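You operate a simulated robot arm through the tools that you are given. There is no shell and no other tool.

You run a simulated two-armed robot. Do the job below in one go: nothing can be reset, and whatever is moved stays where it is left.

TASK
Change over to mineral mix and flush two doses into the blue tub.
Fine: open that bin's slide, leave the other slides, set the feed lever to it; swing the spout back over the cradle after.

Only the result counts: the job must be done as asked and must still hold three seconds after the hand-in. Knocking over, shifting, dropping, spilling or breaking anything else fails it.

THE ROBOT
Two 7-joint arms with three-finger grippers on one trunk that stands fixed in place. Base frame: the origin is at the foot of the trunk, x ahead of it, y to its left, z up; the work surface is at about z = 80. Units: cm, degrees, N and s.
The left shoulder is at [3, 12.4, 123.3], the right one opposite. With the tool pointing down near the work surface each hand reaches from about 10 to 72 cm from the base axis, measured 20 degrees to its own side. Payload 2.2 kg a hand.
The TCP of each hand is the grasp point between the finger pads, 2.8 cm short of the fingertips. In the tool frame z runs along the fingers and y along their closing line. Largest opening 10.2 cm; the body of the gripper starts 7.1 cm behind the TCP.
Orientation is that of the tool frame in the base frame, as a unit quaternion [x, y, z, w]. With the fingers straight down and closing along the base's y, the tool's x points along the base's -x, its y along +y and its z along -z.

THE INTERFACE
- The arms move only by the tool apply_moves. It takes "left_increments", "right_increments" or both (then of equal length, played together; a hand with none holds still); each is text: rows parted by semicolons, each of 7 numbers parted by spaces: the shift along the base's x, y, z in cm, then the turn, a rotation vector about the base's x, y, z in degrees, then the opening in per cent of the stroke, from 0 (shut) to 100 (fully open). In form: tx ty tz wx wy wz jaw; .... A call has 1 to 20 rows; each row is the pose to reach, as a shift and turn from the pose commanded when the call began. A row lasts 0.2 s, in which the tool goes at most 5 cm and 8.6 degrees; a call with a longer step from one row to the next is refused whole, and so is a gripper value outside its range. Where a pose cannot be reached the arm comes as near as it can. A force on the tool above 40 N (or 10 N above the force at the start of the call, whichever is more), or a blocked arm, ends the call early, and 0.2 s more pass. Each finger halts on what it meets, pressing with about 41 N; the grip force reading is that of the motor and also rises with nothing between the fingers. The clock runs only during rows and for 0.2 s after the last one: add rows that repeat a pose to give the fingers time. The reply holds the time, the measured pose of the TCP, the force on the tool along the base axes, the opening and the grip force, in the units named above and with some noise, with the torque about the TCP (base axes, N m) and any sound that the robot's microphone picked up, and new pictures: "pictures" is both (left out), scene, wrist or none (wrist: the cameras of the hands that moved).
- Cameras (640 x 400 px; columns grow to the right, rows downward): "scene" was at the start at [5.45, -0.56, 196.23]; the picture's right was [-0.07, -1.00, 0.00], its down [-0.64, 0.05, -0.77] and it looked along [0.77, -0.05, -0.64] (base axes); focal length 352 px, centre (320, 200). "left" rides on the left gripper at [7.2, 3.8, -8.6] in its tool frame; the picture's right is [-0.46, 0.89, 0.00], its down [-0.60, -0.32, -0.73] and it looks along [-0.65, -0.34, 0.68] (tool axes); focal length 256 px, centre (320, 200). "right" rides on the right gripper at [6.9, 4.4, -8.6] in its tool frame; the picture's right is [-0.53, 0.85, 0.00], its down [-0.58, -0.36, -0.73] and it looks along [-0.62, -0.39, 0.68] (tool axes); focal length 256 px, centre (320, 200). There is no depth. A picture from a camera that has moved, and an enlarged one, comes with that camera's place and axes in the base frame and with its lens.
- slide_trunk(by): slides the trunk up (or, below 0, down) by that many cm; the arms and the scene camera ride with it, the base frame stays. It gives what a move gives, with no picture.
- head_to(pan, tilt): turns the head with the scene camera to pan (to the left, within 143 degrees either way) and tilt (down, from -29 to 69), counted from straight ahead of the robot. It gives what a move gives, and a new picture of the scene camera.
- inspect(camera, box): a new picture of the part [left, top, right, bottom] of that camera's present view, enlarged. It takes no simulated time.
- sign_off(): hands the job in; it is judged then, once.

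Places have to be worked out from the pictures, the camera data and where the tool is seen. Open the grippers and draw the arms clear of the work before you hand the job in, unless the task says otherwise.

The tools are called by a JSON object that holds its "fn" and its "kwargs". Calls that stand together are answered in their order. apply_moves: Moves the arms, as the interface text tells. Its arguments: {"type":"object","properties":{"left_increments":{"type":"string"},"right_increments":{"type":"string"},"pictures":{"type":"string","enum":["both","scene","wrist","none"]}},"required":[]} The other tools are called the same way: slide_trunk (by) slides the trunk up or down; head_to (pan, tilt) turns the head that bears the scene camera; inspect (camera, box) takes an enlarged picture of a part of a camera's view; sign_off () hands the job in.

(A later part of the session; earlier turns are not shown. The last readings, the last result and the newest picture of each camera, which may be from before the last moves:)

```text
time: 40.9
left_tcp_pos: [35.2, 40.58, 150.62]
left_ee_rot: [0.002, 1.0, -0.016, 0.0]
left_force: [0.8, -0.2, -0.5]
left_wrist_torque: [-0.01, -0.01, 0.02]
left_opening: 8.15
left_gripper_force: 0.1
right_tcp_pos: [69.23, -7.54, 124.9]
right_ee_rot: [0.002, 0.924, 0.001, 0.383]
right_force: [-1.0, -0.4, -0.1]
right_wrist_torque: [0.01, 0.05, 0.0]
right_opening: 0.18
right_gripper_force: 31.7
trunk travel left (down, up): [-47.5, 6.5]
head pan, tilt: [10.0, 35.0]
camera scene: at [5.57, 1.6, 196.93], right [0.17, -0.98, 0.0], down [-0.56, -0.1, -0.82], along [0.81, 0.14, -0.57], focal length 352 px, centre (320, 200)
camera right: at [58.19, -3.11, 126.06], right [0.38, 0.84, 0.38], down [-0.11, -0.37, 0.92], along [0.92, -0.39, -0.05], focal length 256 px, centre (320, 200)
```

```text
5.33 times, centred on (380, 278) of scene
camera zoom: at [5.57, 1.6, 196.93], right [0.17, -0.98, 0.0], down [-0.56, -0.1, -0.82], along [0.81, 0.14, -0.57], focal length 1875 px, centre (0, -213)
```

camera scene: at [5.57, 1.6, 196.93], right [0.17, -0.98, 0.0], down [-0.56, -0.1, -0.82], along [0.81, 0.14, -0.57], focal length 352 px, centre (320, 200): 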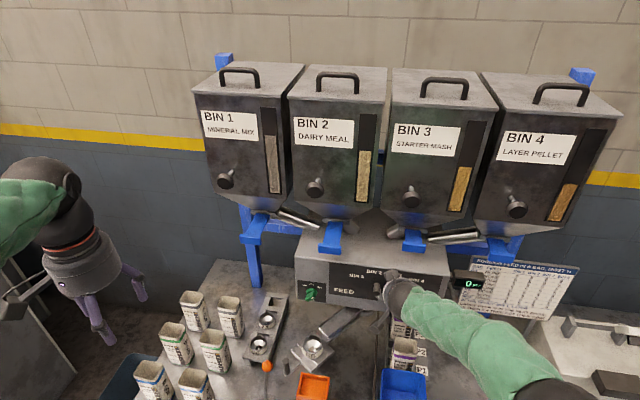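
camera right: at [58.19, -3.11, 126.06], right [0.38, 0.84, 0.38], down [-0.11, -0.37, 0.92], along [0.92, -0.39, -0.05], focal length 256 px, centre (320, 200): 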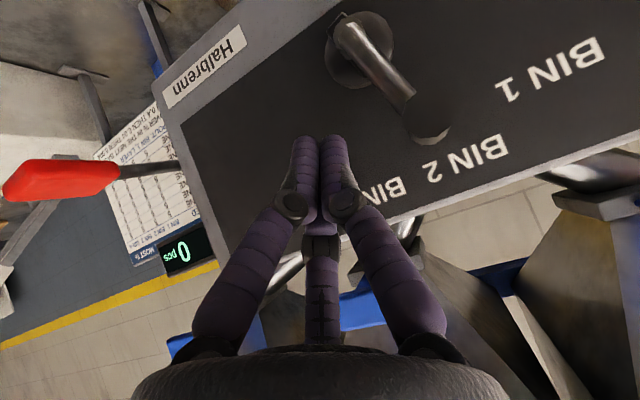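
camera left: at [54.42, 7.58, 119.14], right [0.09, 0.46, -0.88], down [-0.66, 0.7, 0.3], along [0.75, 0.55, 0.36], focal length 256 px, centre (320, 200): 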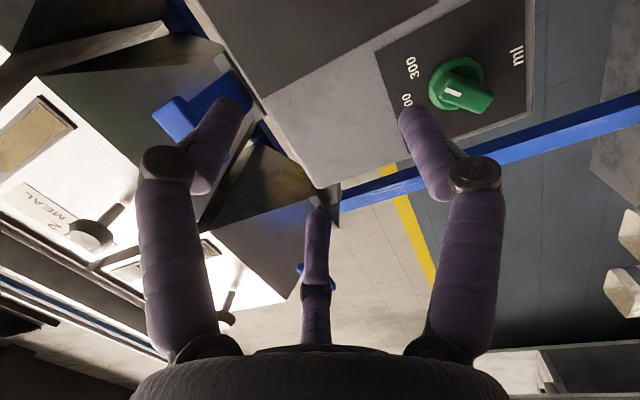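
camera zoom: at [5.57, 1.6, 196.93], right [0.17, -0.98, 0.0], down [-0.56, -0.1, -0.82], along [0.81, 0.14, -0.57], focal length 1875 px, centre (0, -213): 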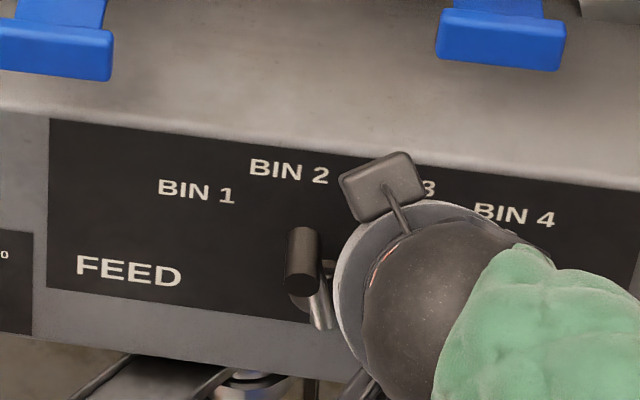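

The fingertips are about 2.5 cm right of the peg with no contact. I enlarge the lever in the right camera to measure its angle against the labels.

{"fn": "inspect", "kwargs": {"camera": "right", "box": [310, 0, 470, 150]}}

{"fn": "inspect", "kwargs": {"camera": "right", "box": [310, 20, 630, 220]}}

```text
2.67 times, centred on (390, 75) of right
camera zoom: at [58.19, -3.11, 126.06], right [0.38, 0.84, 0.38], down [-0.11, -0.37, 0.92], along [0.92, -0.39, -0.05], focal length 683 px, centre (133, 533)
```

zoom: 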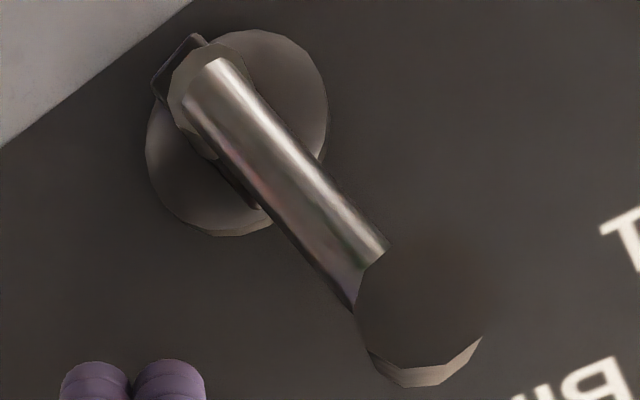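

```text
2.00 times, centred on (470, 120) of right
camera zoom: at [58.19, -3.11, 126.06], right [0.38, 0.84, 0.38], down [-0.11, -0.37, 0.92], along [0.92, -0.39, -0.05], focal length 512 px, centre (20, 360)
```

zoom: 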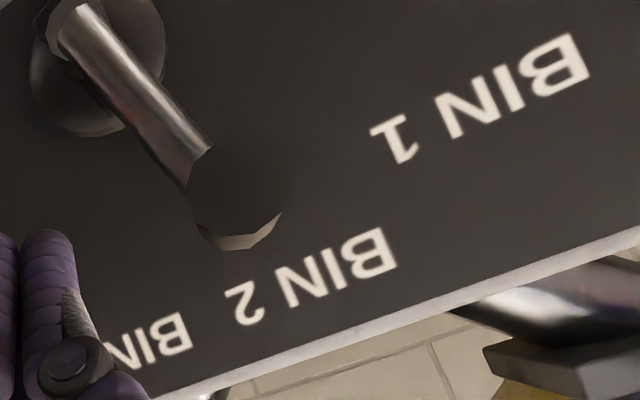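

The lever stands about 15° left of upright. I push the peg leftwards (toward BIN 1) in small steps, dropping slightly along its arc, stopping a bit short of the expected 45–48°.

{"fn": "apply_moves", "kwargs": {"right_increments": "0 1.5 0 0 0 0 0; 0 2.8 0 0 0 0 0; 0 3.4 -0.1 0 0 0 0; 0 4.0 -0.3 0 0 0 0; 0 4.6 -0.5 0 0 0 0; 0 5.2 -0.7 0 0 0 0; 0 5.6 -0.9 0 0 0 0; 0 5.6 -0.9 0 0 0 0", "pictures": "both"}}

{"fn": "inspect", "kwargs": {"camera": "right", "box": [240, 0, 560, 200]}}

{"fn": "inspect", "kwargs": {"camera": "scene", "box": [320, 240, 440, 315]}}

```text
time: 42.7
left_tcp_pos: [35.19, 40.5, 150.73]
left_ee_rot: [0.002, 1.0, -0.016, 0.0]
left_force: [0.3, -0.7, -1.1]
left_wrist_torque: [0.04, -0.03, 0.02]
left_opening: 8.14
left_gripper_force: 0.2
right_tcp_pos: [69.14, -1.96, 123.82]
right_ee_rot: [0.002, 0.924, 0.001, 0.383]
right_force: [-1.6, -2.8, 2.0]
right_wrist_torque: [0.0, 0.0, 0.0]
right_opening: 0.19
right_gripper_force: 30.8
trunk travel left (down, up): [-47.5, 6.5]
head pan, tilt: [10.0, 35.0]
camera scene: at [5.55, 1.57, 196.93], right [0.17, -0.98, 0.0], down [-0.56, -0.1, -0.82], along [0.81, 0.14, -0.57], focal length 352 px, centre (320, 200)
camera right: at [58.08, 2.4, 125.05], right [0.38, 0.84, 0.38], down [-0.11, -0.37, 0.92], along [0.92, -0.39, -0.05], focal length 256 px, centre (320, 200)
```

scene: 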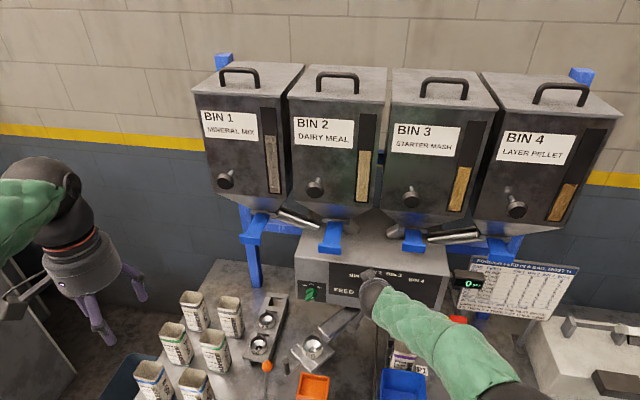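
right: 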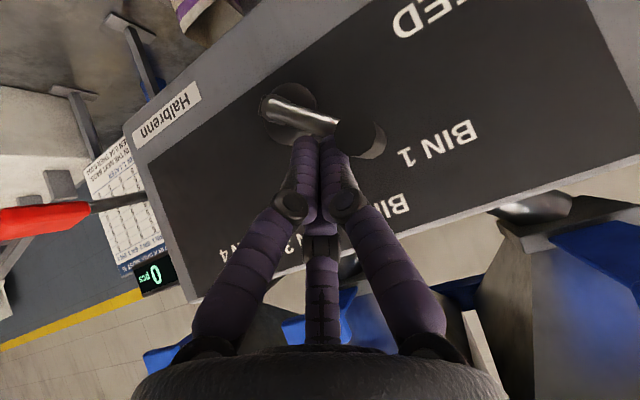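

```text
2.00 times, centred on (400, 100) of right
camera zoom: at [58.08, 2.4, 125.05], right [0.38, 0.84, 0.38], down [-0.11, -0.37, 0.92], along [0.92, -0.39, -0.05], focal length 512 px, centre (160, 400)
```

zoom: 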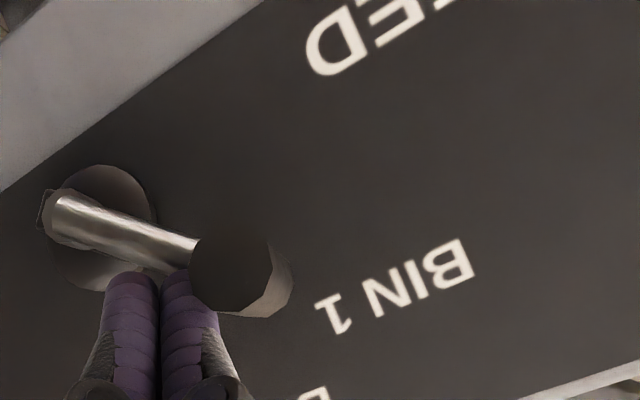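

```text
5.33 times, centred on (380, 278) of scene
camera zoom: at [5.55, 1.57, 196.93], right [0.17, -0.98, 0.0], down [-0.56, -0.1, -0.82], along [0.81, 0.14, -0.57], focal length 1875 px, centre (0, -213)
```

zoom: 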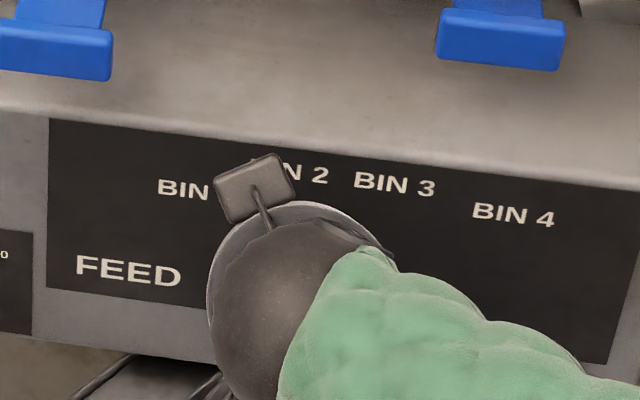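

The peg is now at about (y 0.5, z 122.9), i.e. roughly 43°. I push 0.3 cm further toward 45° and read the force.

{"fn": "apply_moves", "kwargs": {"right_increments": "0 0.15 -0.1 0 0 0 0; 0 0.3 -0.15 0 0 0 0; 0 0.3 -0.15 0 0 0 0", "pictures": "none"}}

{"fn": "inspect", "kwargs": {"camera": "right", "box": [240, 0, 560, 200]}}

```text
time: 43.5
left_tcp_pos: [35.03, 40.45, 150.76]
left_ee_rot: [0.002, 1.0, -0.016, -0.001]
left_force: [-0.8, -0.5, -1.1]
left_wrist_torque: [-0.04, 0.02, -0.01]
left_opening: 8.16
left_gripper_force: 0.0
right_tcp_pos: [69.04, -2.03, 123.82]
right_ee_rot: [0.002, 0.923, 0.001, 0.384]
right_force: [-4.5, -6.6, 6.9]
right_wrist_torque: [-0.04, -0.06, -0.06]
right_opening: 0.24
right_gripper_force: 31.5
trunk travel left (down, up): [-47.5, 6.5]
head pan, tilt: [10.0, 35.0]
```

```text
2.00 times, centred on (400, 100) of right
camera zoom: at [58.02, 2.46, 124.98], right [0.38, 0.84, 0.38], down [-0.11, -0.37, 0.92], along [0.92, -0.39, -0.05], focal length 512 px, centre (160, 400)
```

zoom: 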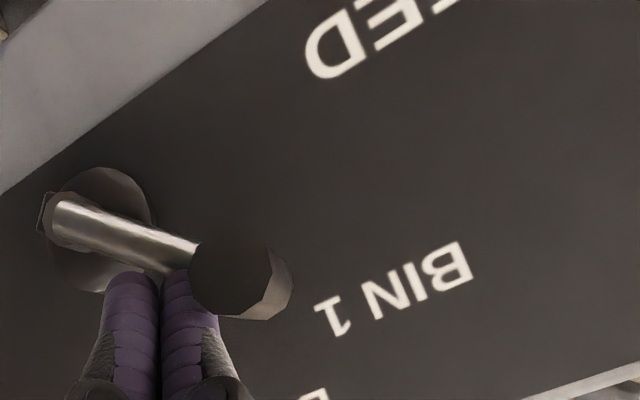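

The hand did not advance while the force rose along the lever's path, which suggests an end stop at BIN 1. I press slightly more to tell a stop from friction.

{"fn": "apply_moves", "kwargs": {"right_increments": "0 0.2 -0.15 0 0 0 0; 0 0.4 -0.3 0 0 0 0; 0 0.4 -0.3 0 0 0 0", "pictures": "none"}}

{"fn": "inspect", "kwargs": {"camera": "right", "box": [240, 0, 560, 200]}}

```text
time: 44.3
left_tcp_pos: [34.98, 39.94, 151.0]
left_ee_rot: [0.002, 1.0, -0.015, 0.001]
left_force: [-1.0, 0.6, -0.2]
left_wrist_torque: [-0.03, 0.01, 0.01]
left_opening: 8.16
left_gripper_force: 0.1
right_tcp_pos: [68.99, -1.97, 123.79]
right_ee_rot: [0.004, 0.923, 0.002, 0.385]
right_force: [-5.3, -22.2, 17.3]
right_wrist_torque: [-0.04, -0.22, -0.22]
right_opening: 0.2
right_gripper_force: 31.0
trunk travel left (down, up): [-47.5, 6.5]
head pan, tilt: [10.0, 35.0]
```

```text
2.00 times, centred on (400, 100) of right
camera zoom: at [57.99, 2.53, 124.86], right [0.38, 0.84, 0.38], down [-0.12, -0.37, 0.92], along [0.92, -0.4, -0.04], focal length 512 px, centre (160, 400)
```

zoom: 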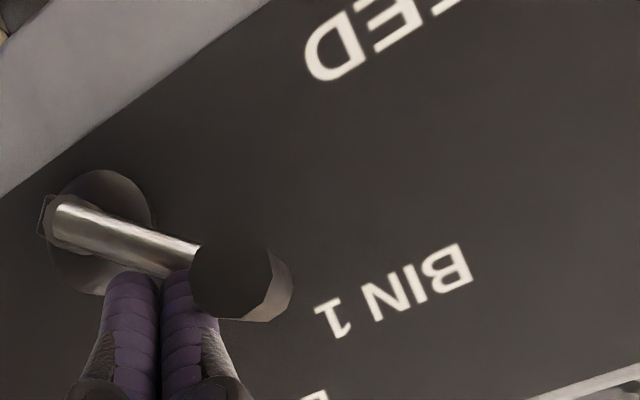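

28 N gives no motion, so the lever is at its BIN 1 end stop. I back the hand off to the right and then out, and check the lever stays.

{"fn": "apply_moves", "kwargs": {"right_increments": "0 -1 0.3 0 0 0 0; 0 -3.5 0.5 0 0 0 0; -3 -4 2 0 0 0 0; -6.5 -5 4 0 0 0 0; -10 -7 5 0 0 0 0; -12 -10 6 0 0 0 0; -12 -10 6 0 0 0 0", "pictures": "both"}}

{"fn": "inspect", "kwargs": {"camera": "scene", "box": [320, 240, 440, 315]}}

{"fn": "inspect", "kwargs": {"camera": "right", "box": [0, 0, 320, 200]}}

```text
time: 45.9
left_tcp_pos: [35.22, 40.59, 150.65]
left_ee_rot: [0.002, 1.0, -0.016, -0.001]
left_force: [1.1, -0.3, -0.1]
left_wrist_torque: [-0.02, 0.01, 0.03]
left_opening: 8.15
left_gripper_force: 0.1
right_tcp_pos: [57.03, -11.16, 129.55]
right_ee_rot: [0.001, 0.924, 0.0, 0.382]
right_force: [0.5, -0.4, 0.4]
right_wrist_torque: [-0.02, 0.02, 0.0]
right_opening: 0.21
right_gripper_force: 31.6
trunk travel left (down, up): [-47.5, 6.5]
head pan, tilt: [10.0, 35.0]
camera scene: at [5.72, 1.68, 196.92], right [0.17, -0.98, 0.0], down [-0.57, -0.1, -0.82], along [0.81, 0.14, -0.57], focal length 352 px, centre (320, 200)
camera right: at [46.06, -6.81, 130.72], right [0.38, 0.84, 0.38], down [-0.11, -0.37, 0.92], along [0.92, -0.39, -0.05], focal length 256 px, centre (320, 200)
```

scene: 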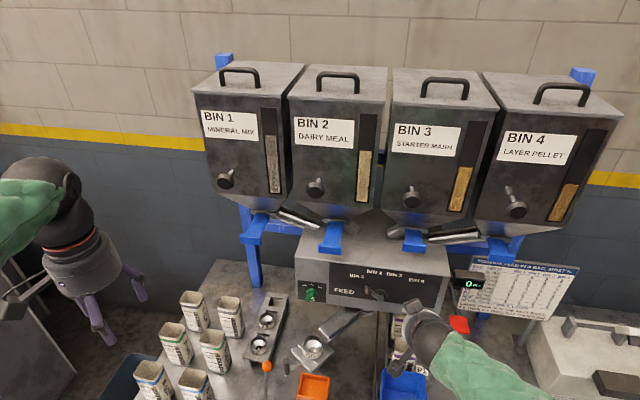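
right: 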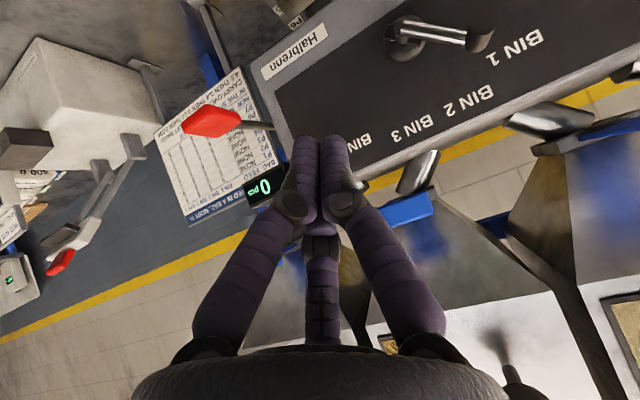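

```text
5.33 times, centred on (380, 278) of scene
camera zoom: at [5.72, 1.68, 196.92], right [0.17, -0.98, 0.0], down [-0.57, -0.1, -0.82], along [0.81, 0.14, -0.57], focal length 1875 px, centre (0, -213)
```

zoom: 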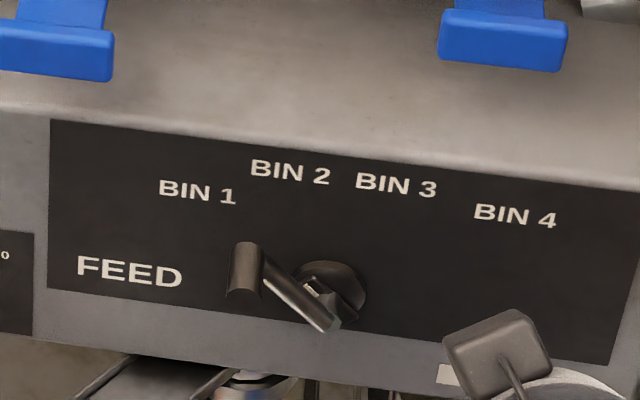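

```text
2.00 times, centred on (160, 100) of right
camera zoom: at [46.06, -6.81, 130.72], right [0.38, 0.84, 0.38], down [-0.11, -0.37, 0.92], along [0.92, -0.39, -0.05], focal length 512 px, centre (640, 400)
```

zoom: 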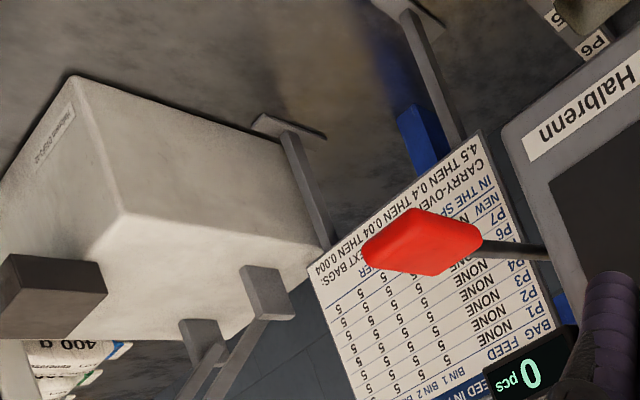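

The feed lever stays at BIN 1. Now the spout: I draw the right hand away to the right and bring the left hand above the spout's peg handle (about (54.5, 19.3), top z≈109.7).

{"fn": "apply_moves", "kwargs": {"left_increments": "2 -2 -3 0 0 0 80; 4.5 -4.5 -6 0 0 0 80; 7 -7 -9 0 0 0 80; 9.5 -9.5 -12 0 0 0 80; 12 -12 -15 0 0 0 80; 14.5 -14.5 -18 0 0 0 80; 17 -17 -21 0 0 0 80; 17 -17 -21 0 0 0 80", "right_increments": "-2 -4 1.5 0 0 0 0; -4 -8 3 0 0 0 0; -6 -12 4.5 0 0 0 0; -8 -16 6 0 0 0 0; -10 -20 8 0 0 0 0; -12 -24 10 0 0 0 0; -12 -28 10 0 0 0 0; -12 -28 10 0 0 0 0", "pictures": "both"}}

{"fn": "inspect", "kwargs": {"camera": "left", "box": [200, 60, 440, 210]}}

{"fn": "head_to", "kwargs": {"pan": 0, "tilt": 50}}

```text
time: 47.7
left_tcp_pos: [52.16, 23.31, 130.06]
left_ee_rot: [0.001, 1.0, -0.016, 0.0]
left_force: [-0.4, -0.5, 1.0]
left_wrist_torque: [-0.01, -0.04, 0.0]
left_opening: 8.15
left_gripper_force: 0.0
right_tcp_pos: [44.92, -39.19, 139.39]
right_ee_rot: [0.003, 0.924, 0.0, 0.383]
right_force: [0.3, -0.2, -0.1]
right_wrist_torque: [-0.01, 0.03, -0.04]
right_opening: 0.23
right_gripper_force: 32.1
trunk travel left (down, up): [-47.5, 6.5]
head pan, tilt: [10.0, 35.0]
camera scene: at [5.54, 1.68, 196.93], right [0.17, -0.98, 0.0], down [-0.56, -0.1, -0.82], along [0.81, 0.14, -0.57], focal length 352 px, centre (320, 200)
camera right: at [33.98, -34.76, 140.61], right [0.38, 0.84, 0.38], down [-0.11, -0.37, 0.92], along [0.92, -0.39, -0.05], focal length 256 px, centre (320, 200)
camera left: at [44.87, 27.5, 138.57], right [0.47, 0.88, -0.03], down [0.6, -0.29, 0.74], along [0.65, -0.36, -0.67], focal length 256 px, centre (320, 200)
```

scene: 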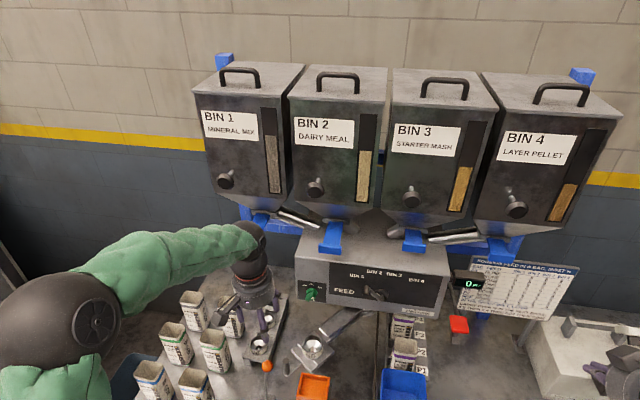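
right: 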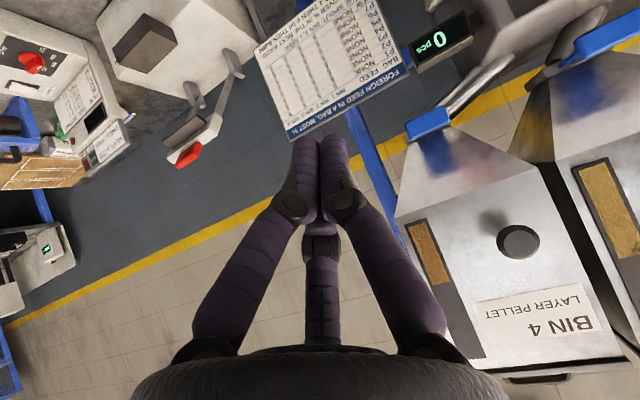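
left: 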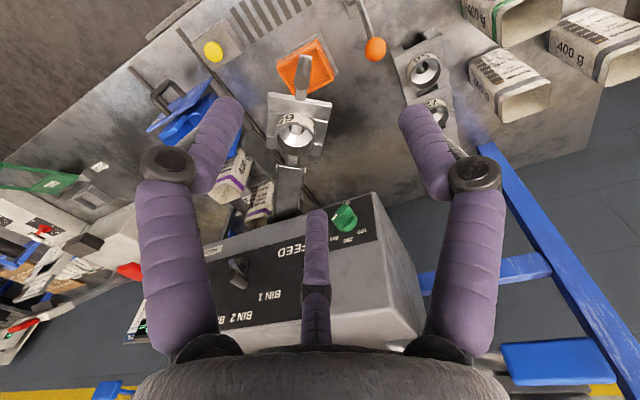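

```text
2.67 times, centred on (320, 135) of left
camera zoom: at [44.87, 27.5, 138.57], right [0.47, 0.88, -0.03], down [0.6, -0.29, 0.74], along [0.65, -0.36, -0.67], focal length 683 px, centre (320, 373)
```

zoom: 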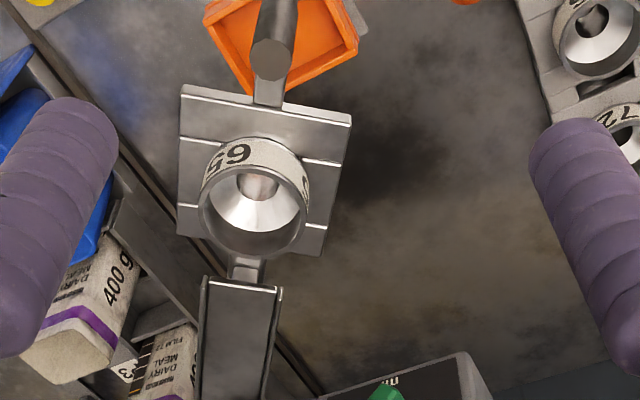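

```text
time: 48.4
left_tcp_pos: [52.15, 23.34, 130.02]
left_ee_rot: [0.002, 1.0, -0.017, -0.001]
left_force: [-0.9, 0.2, 0.1]
left_wrist_torque: [0.01, -0.03, -0.01]
left_opening: 8.15
left_gripper_force: 0.0
right_tcp_pos: [45.11, -39.28, 139.38]
right_ee_rot: [0.001, 0.924, 0.001, 0.382]
right_force: [-0.4, -0.3, 0.2]
right_wrist_torque: [0.01, 0.01, -0.01]
right_opening: 0.22
right_gripper_force: 31.4
trunk travel left (down, up): [-47.5, 6.5]
head pan, tilt: [0.0, 50.0]
camera scene: at [4.65, 0.02, 194.76], right [0.0, -1.0, 0.0], down [-0.77, 0.0, -0.64], along [0.64, 0.0, -0.77], focal length 352 px, centre (320, 200)
```

scene: 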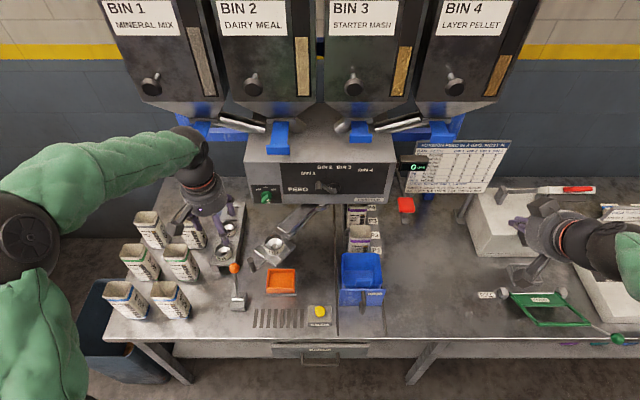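

The peg's top shows at about (54.7, 19.2) for z≈109.7. I come straight above it with the fingers half closed (to keep them clear of the funnel plate), and check alignment before descending.

{"fn": "apply_moves", "kwargs": {"left_increments": "1 -1.5 -4 1.8 0 0 60; 2 -3 -8 1.8 0 0 45; 2.5 -4.1 -12 1.8 0 0 45; 2.5 -4.1 -12 1.8 0 0 45", "pictures": "both"}}

{"fn": "inspect", "kwargs": {"camera": "left", "box": [200, 80, 440, 230]}}

{"fn": "inspect", "kwargs": {"camera": "scene", "box": [200, 190, 340, 290]}}

```text
time: 49.4
left_tcp_pos: [54.07, 19.0, 117.72]
left_ee_rot: [0.0, 1.0, 0.0, 0.0]
left_force: [0.1, -0.4, 0.0]
left_wrist_torque: [-0.02, -0.02, -0.02]
left_opening: 4.58
left_gripper_force: 0.1
right_tcp_pos: [44.88, -39.31, 139.41]
right_ee_rot: [0.001, 0.924, 0.001, 0.383]
right_force: [-0.9, 0.1, 0.2]
right_wrist_torque: [0.03, 0.02, 0.01]
right_opening: 0.24
right_gripper_force: 31.9
trunk travel left (down, up): [-47.5, 6.5]
head pan, tilt: [0.0, 50.0]
camera scene: at [4.57, 0.06, 194.76], right [0.0, -1.0, 0.0], down [-0.77, 0.0, -0.64], along [0.64, 0.0, -0.77], focal length 352 px, centre (320, 200)
camera left: at [46.85, 22.82, 126.37], right [0.47, 0.88, 0.0], down [0.6, -0.32, 0.73], along [0.65, -0.34, -0.68], focal length 256 px, centre (320, 200)
```

scene: 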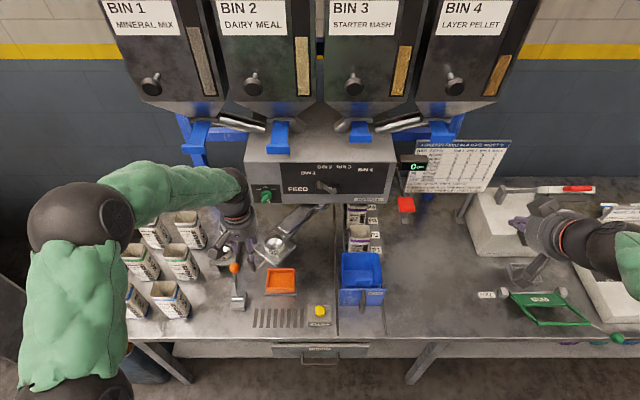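
left: 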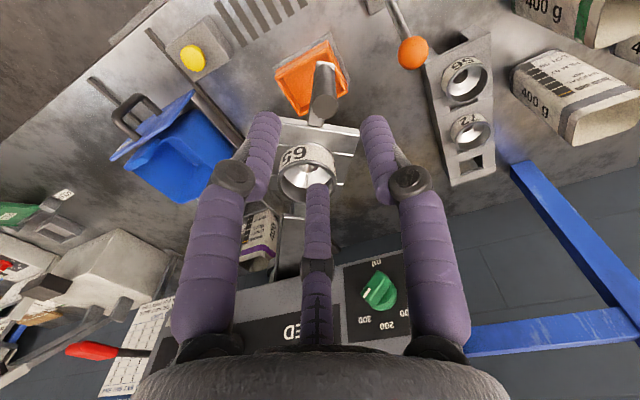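

```text
2.67 times, centred on (320, 155) of left
camera zoom: at [46.85, 22.82, 126.37], right [0.47, 0.88, 0.0], down [0.6, -0.32, 0.73], along [0.65, -0.34, -0.68], focal length 683 px, centre (320, 320)
```

zoom: 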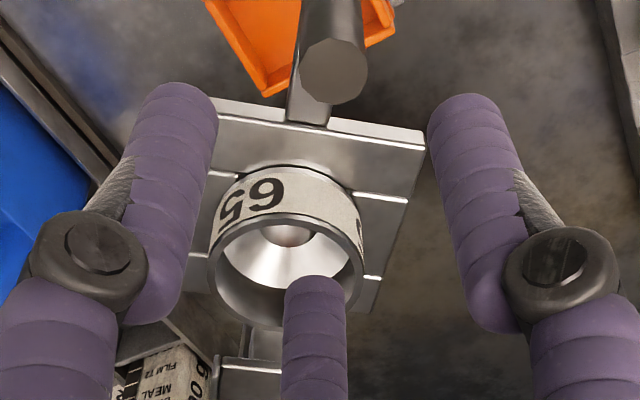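

```text
4.00 times, centred on (270, 240) of scene
camera zoom: at [4.57, 0.06, 194.76], right [0.0, -1.0, 0.0], down [-0.77, 0.0, -0.64], along [0.64, 0.0, -0.77], focal length 1406 px, centre (520, 40)
```

zoom: 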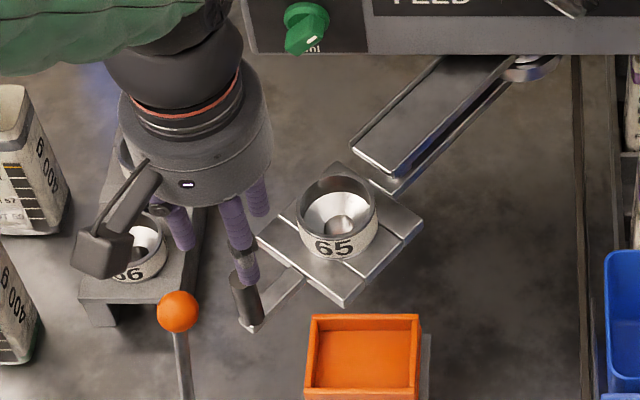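

Both views put the peg at (54.65, 19.2), top z≈109.7; the hand reads (54.1, 19.0). I correct by about half a centimetre and descend around the peg, keeping the fingers half open.

{"fn": "apply_moves", "kwargs": {"left_increments": "0.4 0.2 -2 0 0 0 45; 0.4 0.2 -4.5 0 0 0 45; 0.4 0.2 -7 0 0 0 45; 0.4 0.2 -9.3 0 0 0 45; 0.4 0.2 -9.3 0 0 0 45", "pictures": "both"}}

{"fn": "inspect", "kwargs": {"camera": "left", "box": [200, 80, 440, 230]}}

{"fn": "inspect", "kwargs": {"camera": "scene", "box": [200, 190, 340, 290]}}

```text
time: 50.6
left_tcp_pos: [54.73, 19.37, 108.5]
left_ee_rot: [0.001, 1.0, 0.0, 0.0]
left_force: [-0.3, 0.7, 0.7]
left_wrist_torque: [-0.03, -0.02, -0.01]
left_opening: 4.6
left_gripper_force: 0.0
right_tcp_pos: [45.13, -39.27, 139.37]
right_ee_rot: [0.002, 0.923, 0.001, 0.384]
right_force: [-0.6, -0.3, -0.4]
right_wrist_torque: [-0.03, 0.0, 0.0]
right_opening: 0.21
right_gripper_force: 31.9
trunk travel left (down, up): [-47.5, 6.5]
head pan, tilt: [0.0, 50.0]
camera scene: at [4.56, 0.02, 194.76], right [0.0, -1.0, 0.0], down [-0.77, 0.0, -0.64], along [0.64, 0.0, -0.77], focal length 352 px, centre (320, 200)
camera left: at [47.56, 23.24, 117.09], right [0.47, 0.88, 0.0], down [0.6, -0.32, 0.73], along [0.65, -0.34, -0.68], focal length 256 px, centre (320, 200)
```

scene: 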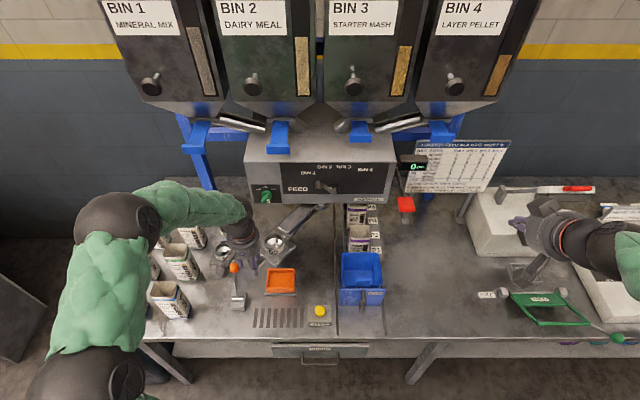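
left: 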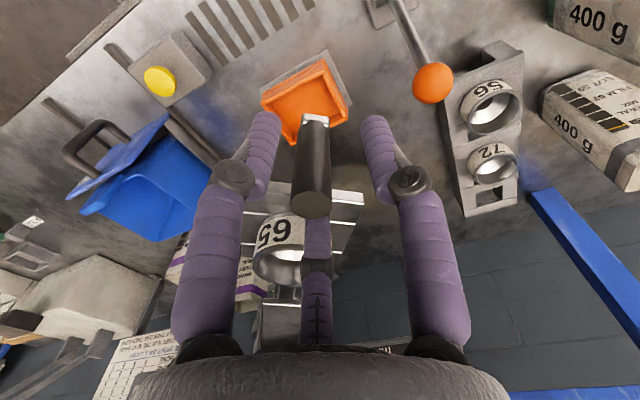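

```text
2.67 times, centred on (320, 155) of left
camera zoom: at [47.56, 23.24, 117.09], right [0.47, 0.88, 0.0], down [0.6, -0.32, 0.73], along [0.65, -0.34, -0.68], focal length 683 px, centre (320, 320)
```

zoom: 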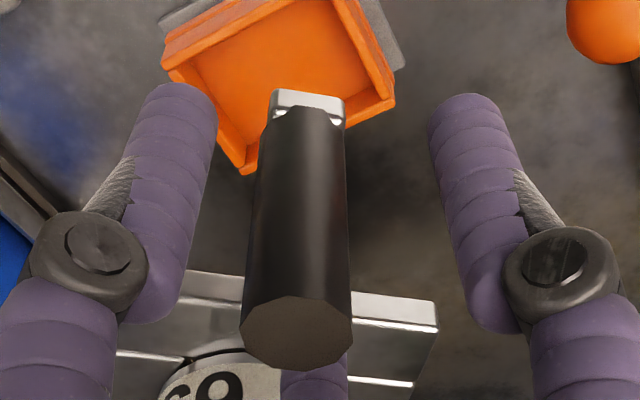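

```text
4.00 times, centred on (270, 240) of scene
camera zoom: at [4.56, 0.02, 194.76], right [0.0, -1.0, 0.0], down [-0.77, 0.0, -0.64], along [0.64, 0.0, -0.77], focal length 1406 px, centre (520, 40)
```

zoom: 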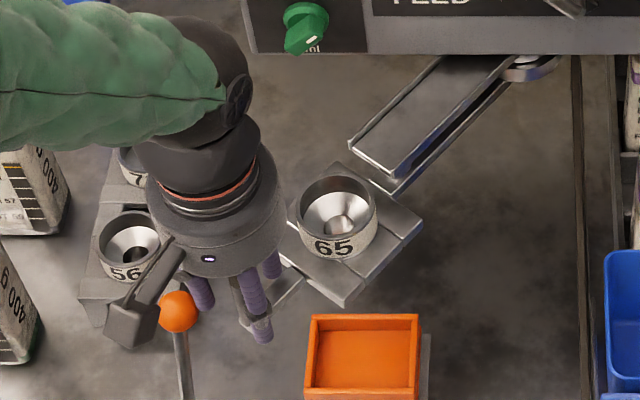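

The peg stands within the three fingers, about 0.3 cm off centre. I centre on it and close to a loose cage (2.5 cm opening around the ~2 cm peg).

{"fn": "apply_moves", "kwargs": {"left_increments": "-0.1 -0.25 0 0 0 0 35; -0.1 -0.25 -0.2 0 0 0 25; -0.1 -0.25 -0.2 0 0 0 25", "pictures": "wrist"}}

```text
time: 51.4
left_tcp_pos: [54.65, 19.18, 108.17]
left_ee_rot: [0.002, 1.0, 0.001, 0.0]
left_force: [0.1, -0.1, 0.7]
left_wrist_torque: [-0.01, -0.01, -0.01]
left_opening: 2.54
left_gripper_force: 0.1
right_tcp_pos: [45.11, -39.33, 139.27]
right_ee_rot: [0.002, 0.924, 0.0, 0.382]
right_force: [-0.4, -0.6, -0.4]
right_wrist_torque: [0.03, 0.03, -0.02]
right_opening: 0.21
right_gripper_force: 31.5
trunk travel left (down, up): [-47.5, 6.5]
head pan, tilt: [0.0, 50.0]
camera left: at [47.54, 23.02, 116.83], right [0.47, 0.88, 0.0], down [0.6, -0.32, 0.73], along [0.65, -0.34, -0.68], focal length 256 px, centre (320, 200)
```

left: 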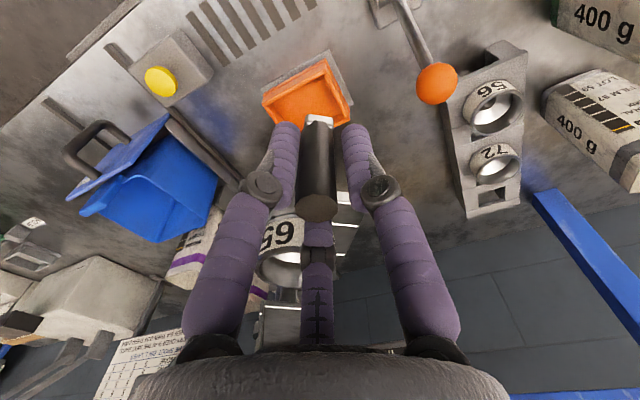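

The fingers cage the peg without force, and the peg's home place is (54.65, 19.15). I swing the spout along the arc about its pivot (≈(77, -0.8), radius ≈30), the first half now.

{"fn": "apply_moves", "kwargs": {"left_increments": "-1.34 -1.61 0 0 0 0 25; -2.56 -3.3 0 0 0 0 25; -3.66 -5.08 0 0 0 0 25; -4.63 -6.94 0 0 0 0 25; -5.48 -8.85 0 0 0 0 25; -6.18 -10.82 0 0 0 0 25; -6.75 -12.83 0 0 0 0 25; -7.18 -14.88 0 0 0 0 25; -7.46 -16.95 0 0 0 0 25; -7.6 -19.04 0 0 0 0 25; -7.6 -19.04 0 0 0 0 25", "pictures": "both"}}

{"fn": "inspect", "kwargs": {"camera": "left", "box": [200, 80, 440, 230]}}

```text
time: 53.8
left_tcp_pos: [47.2, 0.15, 108.21]
left_ee_rot: [0.001, 1.0, 0.0, 0.0]
left_force: [-0.1, -1.0, -0.2]
left_wrist_torque: [-0.02, 0.02, 0.0]
left_opening: 2.55
left_gripper_force: 0.1
right_tcp_pos: [45.07, -39.14, 139.38]
right_ee_rot: [0.001, 0.924, 0.001, 0.383]
right_force: [0.5, 0.2, 0.2]
right_wrist_torque: [-0.01, 0.04, -0.04]
right_opening: 0.2
right_gripper_force: 31.0
trunk travel left (down, up): [-47.5, 6.5]
head pan, tilt: [0.0, 50.0]
camera scene: at [4.63, 0.11, 194.75], right [0.0, -1.0, 0.0], down [-0.77, 0.0, -0.64], along [0.64, 0.0, -0.77], focal length 352 px, centre (320, 200)
camera left: at [40.01, 3.9, 116.87], right [0.47, 0.88, 0.0], down [0.6, -0.32, 0.73], along [0.65, -0.34, -0.68], focal length 256 px, centre (320, 200)
```

scene: 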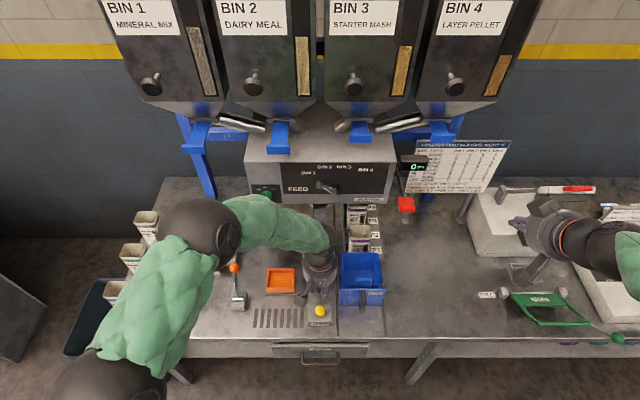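
left: 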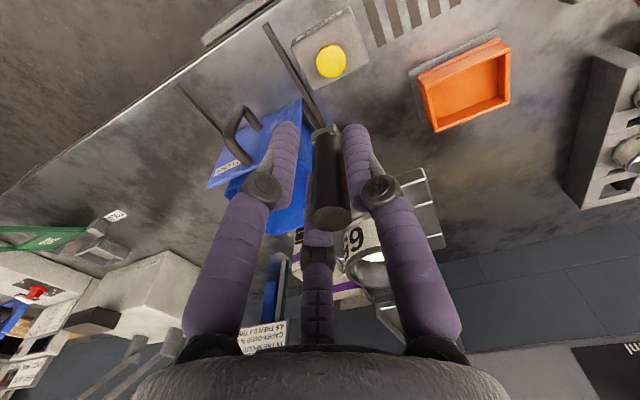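

```text
2.67 times, centred on (320, 155) of left
camera zoom: at [40.01, 3.9, 116.87], right [0.47, 0.88, 0.0], down [0.6, -0.32, 0.73], along [0.65, -0.34, -0.68], focal length 683 px, centre (320, 320)
```

zoom: 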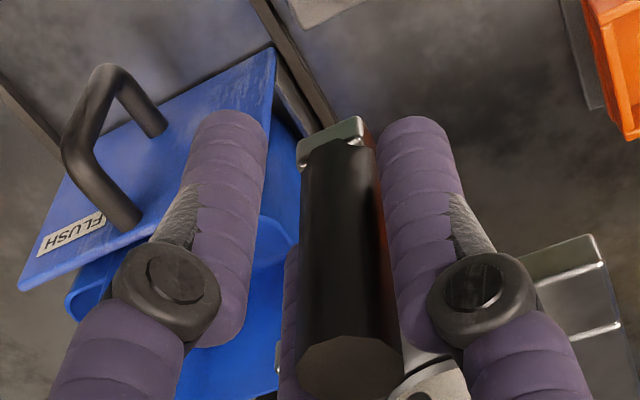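

The spout follows freely with no force. I continue along the second part of the arc to about -34° and check the funnel against the tub.

{"fn": "apply_moves", "kwargs": {"left_increments": "0.01 -2.09 0 0 0 0 25; 0.17 -4.17 0 0 0 0 25; 0.47 -6.24 0 0 0 0 25; 0.91 -8.28 0 0 0 0 25; 1.5 -10.29 0 0 0 0 25; 2.22 -12.25 0 0 0 0 25; 3.08 -14.16 0 0 0 0 25; 4.07 -16 0 0 0 0 25; 5.19 -17.77 0 0 0 0 25; 5.19 -17.77 0 0 0 0 25", "pictures": "both"}}

{"fn": "inspect", "kwargs": {"camera": "left", "box": [200, 60, 500, 250]}}

{"fn": "inspect", "kwargs": {"camera": "scene", "box": [300, 190, 440, 310]}}

```text
time: 56.0
left_tcp_pos: [52.25, -17.84, 108.19]
left_ee_rot: [0.001, 1.0, 0.0, -0.001]
left_force: [0.9, -2.1, -0.5]
left_wrist_torque: [-0.06, -0.03, -0.02]
left_opening: 2.67
left_gripper_force: 0.3
right_tcp_pos: [45.08, -39.28, 139.32]
right_ee_rot: [0.002, 0.924, 0.0, 0.382]
right_force: [-1.0, 0.7, 0.1]
right_wrist_torque: [-0.01, -0.03, -0.02]
right_opening: 0.19
right_gripper_force: 30.7
trunk travel left (down, up): [-47.5, 6.5]
head pan, tilt: [0.0, 50.0]
camera scene: at [4.62, 0.07, 194.75], right [0.0, -1.0, 0.0], down [-0.77, 0.0, -0.64], along [0.64, 0.0, -0.77], focal length 352 px, centre (320, 200)
camera left: at [45.12, -14.11, 116.85], right [0.47, 0.88, 0.0], down [0.6, -0.32, 0.73], along [0.65, -0.34, -0.68], focal length 256 px, centre (320, 200)
```

scene: 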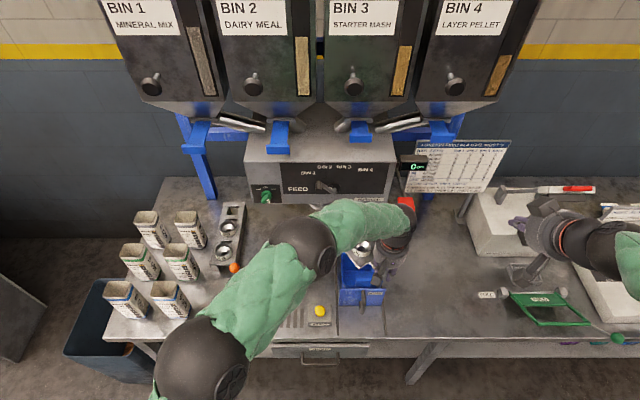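
left: 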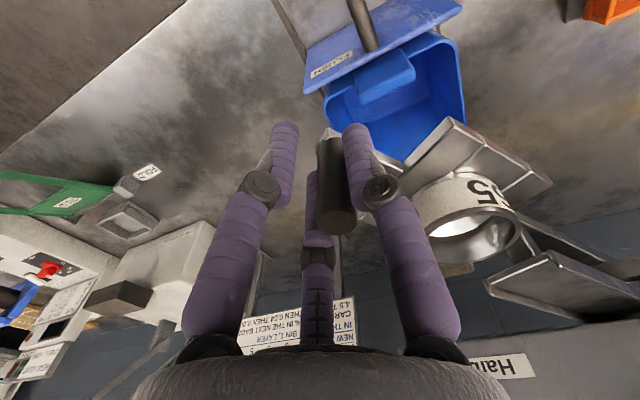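

```text
2.11 times, centred on (350, 155) of left
camera zoom: at [45.12, -14.11, 116.85], right [0.47, 0.88, 0.0], down [0.6, -0.32, 0.73], along [0.65, -0.34, -0.68], focal length 539 px, centre (257, 295)
```

zoom: 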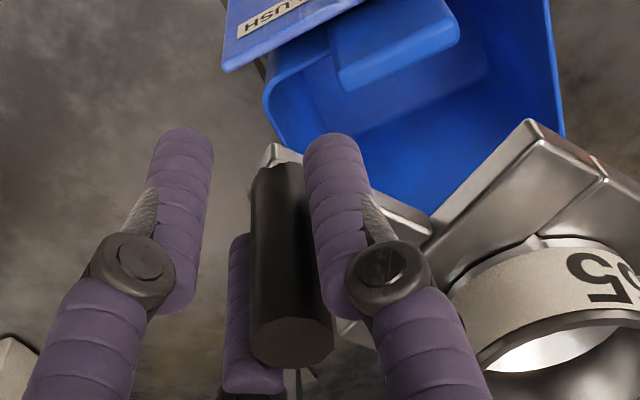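

```text
3.33 times, centred on (370, 250) of scene
camera zoom: at [4.62, 0.07, 194.75], right [0.0, -1.0, 0.0], down [-0.77, 0.0, -0.64], along [0.64, 0.0, -0.77], focal length 1172 px, centre (153, 33)
```

zoom: 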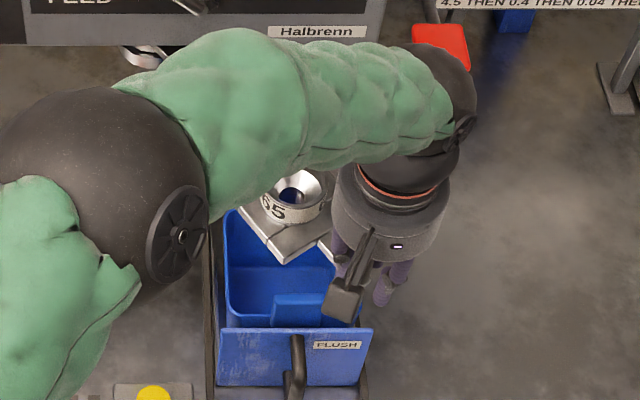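

The funnel is already over the tub's opening (funnel y≈-12.8, tub y from -7 to -20). I move about 3° further to centre it at y≈-13.6.

{"fn": "apply_moves", "kwargs": {"left_increments": "0.45 -0.64 0 0 0 0 25; 0.95 -1.3 0 0 0 0 25; 0.95 -1.3 0 0 0 0 25", "pictures": "wrist"}}

{"fn": "inspect", "kwargs": {"camera": "scene", "box": [300, 190, 440, 310]}}

```text
time: 56.8
left_tcp_pos: [53.27, -19.21, 108.05]
left_ee_rot: [0.002, 1.0, 0.0, 0.0]
left_force: [0.8, -1.5, 0.0]
left_wrist_torque: [-0.02, -0.06, -0.03]
left_opening: 2.69
left_gripper_force: 0.6
right_tcp_pos: [45.04, -39.25, 139.4]
right_ee_rot: [0.001, 0.924, 0.002, 0.383]
right_force: [-0.1, 0.6, -0.1]
right_wrist_torque: [0.02, 0.0, 0.0]
right_opening: 0.21
right_gripper_force: 32.0
trunk travel left (down, up): [-47.5, 6.5]
head pan, tilt: [0.0, 50.0]
camera left: at [46.05, -15.37, 116.84], right [0.47, 0.88, 0.0], down [0.6, -0.32, 0.73], along [0.65, -0.34, -0.68], focal length 256 px, centre (320, 200)
```

left: 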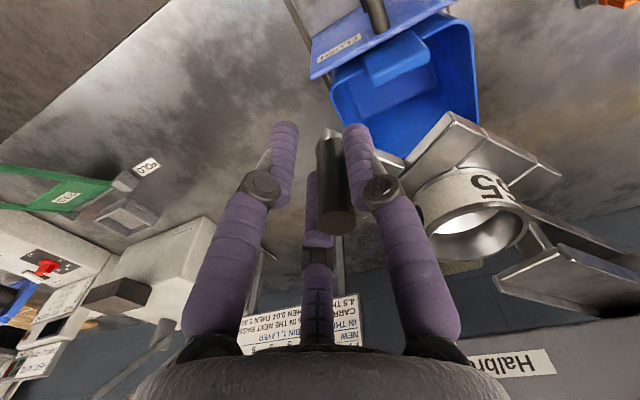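

```text
3.33 times, centred on (370, 250) of scene
camera zoom: at [4.66, 0.01, 194.75], right [0.0, -1.0, 0.0], down [-0.77, 0.0, -0.64], along [0.64, 0.0, -0.77], focal length 1172 px, centre (153, 33)
```

zoom: 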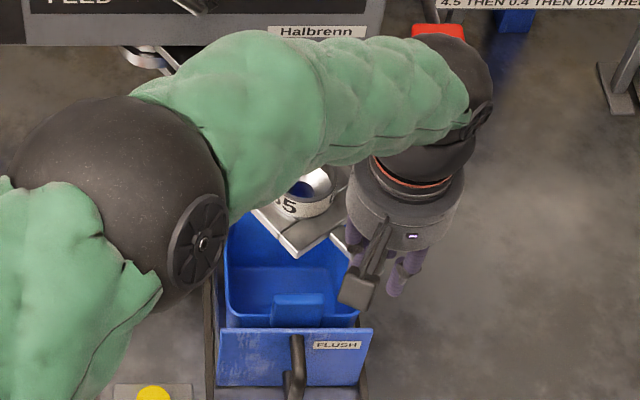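

The funnel sits over the middle of the tub. I open the fingers, lift straight up off the peg, and draw the left arm away to see clearly.

{"fn": "apply_moves", "kwargs": {"left_increments": "0 -0.2 0 0 0 0 35; 0 -0.2 0 0 0 0 45; 0 -0.2 0 0 0 0 45; 0 -0.2 3 0 0 0 45; 0 -0.2 7 0 0 0 45; 0 -0.2 11 0 0 0 45; 0 -0.2 15 0 0 0 45; -2 3 18 0 0 0 60; -4 7 20 0 0 0 80; -6 11 22 0 0 0 80; -8 15 24 0 0 0 80; -10 19 26 0 0 0 80; -12 23 28 0 0 0 80; -14 27 30 0 0 0 80; -16 31 32 0 0 0 80; -18 35 34 0 0 0 80; -20 39 36 0 0 0 80; -20 43 36 0 0 0 80; -20 47 36 0 0 0 80", "pictures": "both"}}

{"fn": "inspect", "kwargs": {"camera": "scene", "box": [300, 190, 440, 310]}}

```text
time: 60.8
left_tcp_pos: [33.53, 28.0, 144.46]
left_ee_rot: [0.002, 1.0, -0.001, 0.0]
left_force: [1.4, -0.2, 0.3]
left_wrist_torque: [0.01, 0.0, 0.02]
left_opening: 8.18
left_gripper_force: 0.0
right_tcp_pos: [45.0, -39.12, 139.39]
right_ee_rot: [0.002, 0.924, 0.001, 0.383]
right_force: [0.8, 1.0, 0.1]
right_wrist_torque: [-0.03, 0.02, -0.01]
right_opening: 0.18
right_gripper_force: 31.5
trunk travel left (down, up): [-47.5, 6.5]
head pan, tilt: [0.0, 50.0]
camera scene: at [4.55, 0.17, 194.75], right [0.0, -1.0, 0.0], down [-0.77, 0.0, -0.64], along [0.64, 0.0, -0.77], focal length 352 px, centre (320, 200)
camera left: at [26.25, 31.91, 153.06], right [0.47, 0.88, 0.0], down [0.6, -0.32, 0.73], along [0.65, -0.34, -0.68], focal length 256 px, centre (320, 200)
```

scene: 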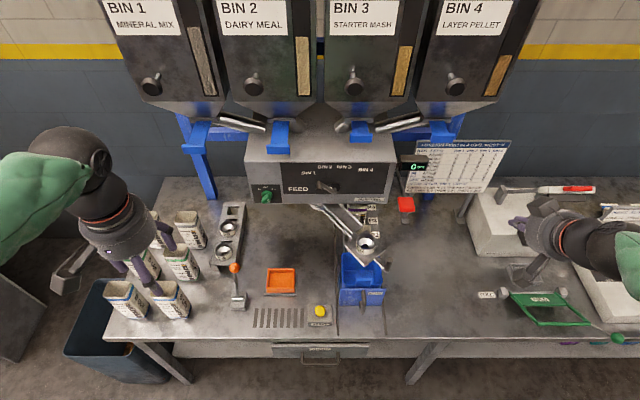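
left: 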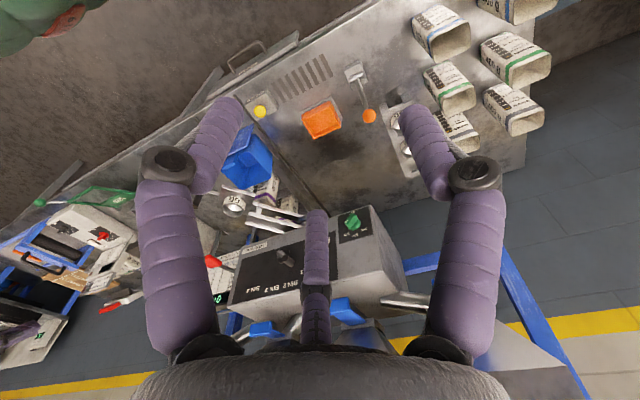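

```text
3.33 times, centred on (370, 250) of scene
camera zoom: at [4.55, 0.17, 194.75], right [0.0, -1.0, 0.0], down [-0.77, 0.0, -0.64], along [0.64, 0.0, -0.77], focal length 1172 px, centre (153, 33)
```

zoom: 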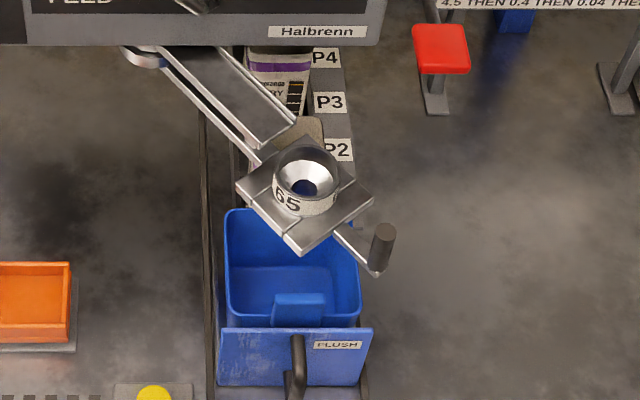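

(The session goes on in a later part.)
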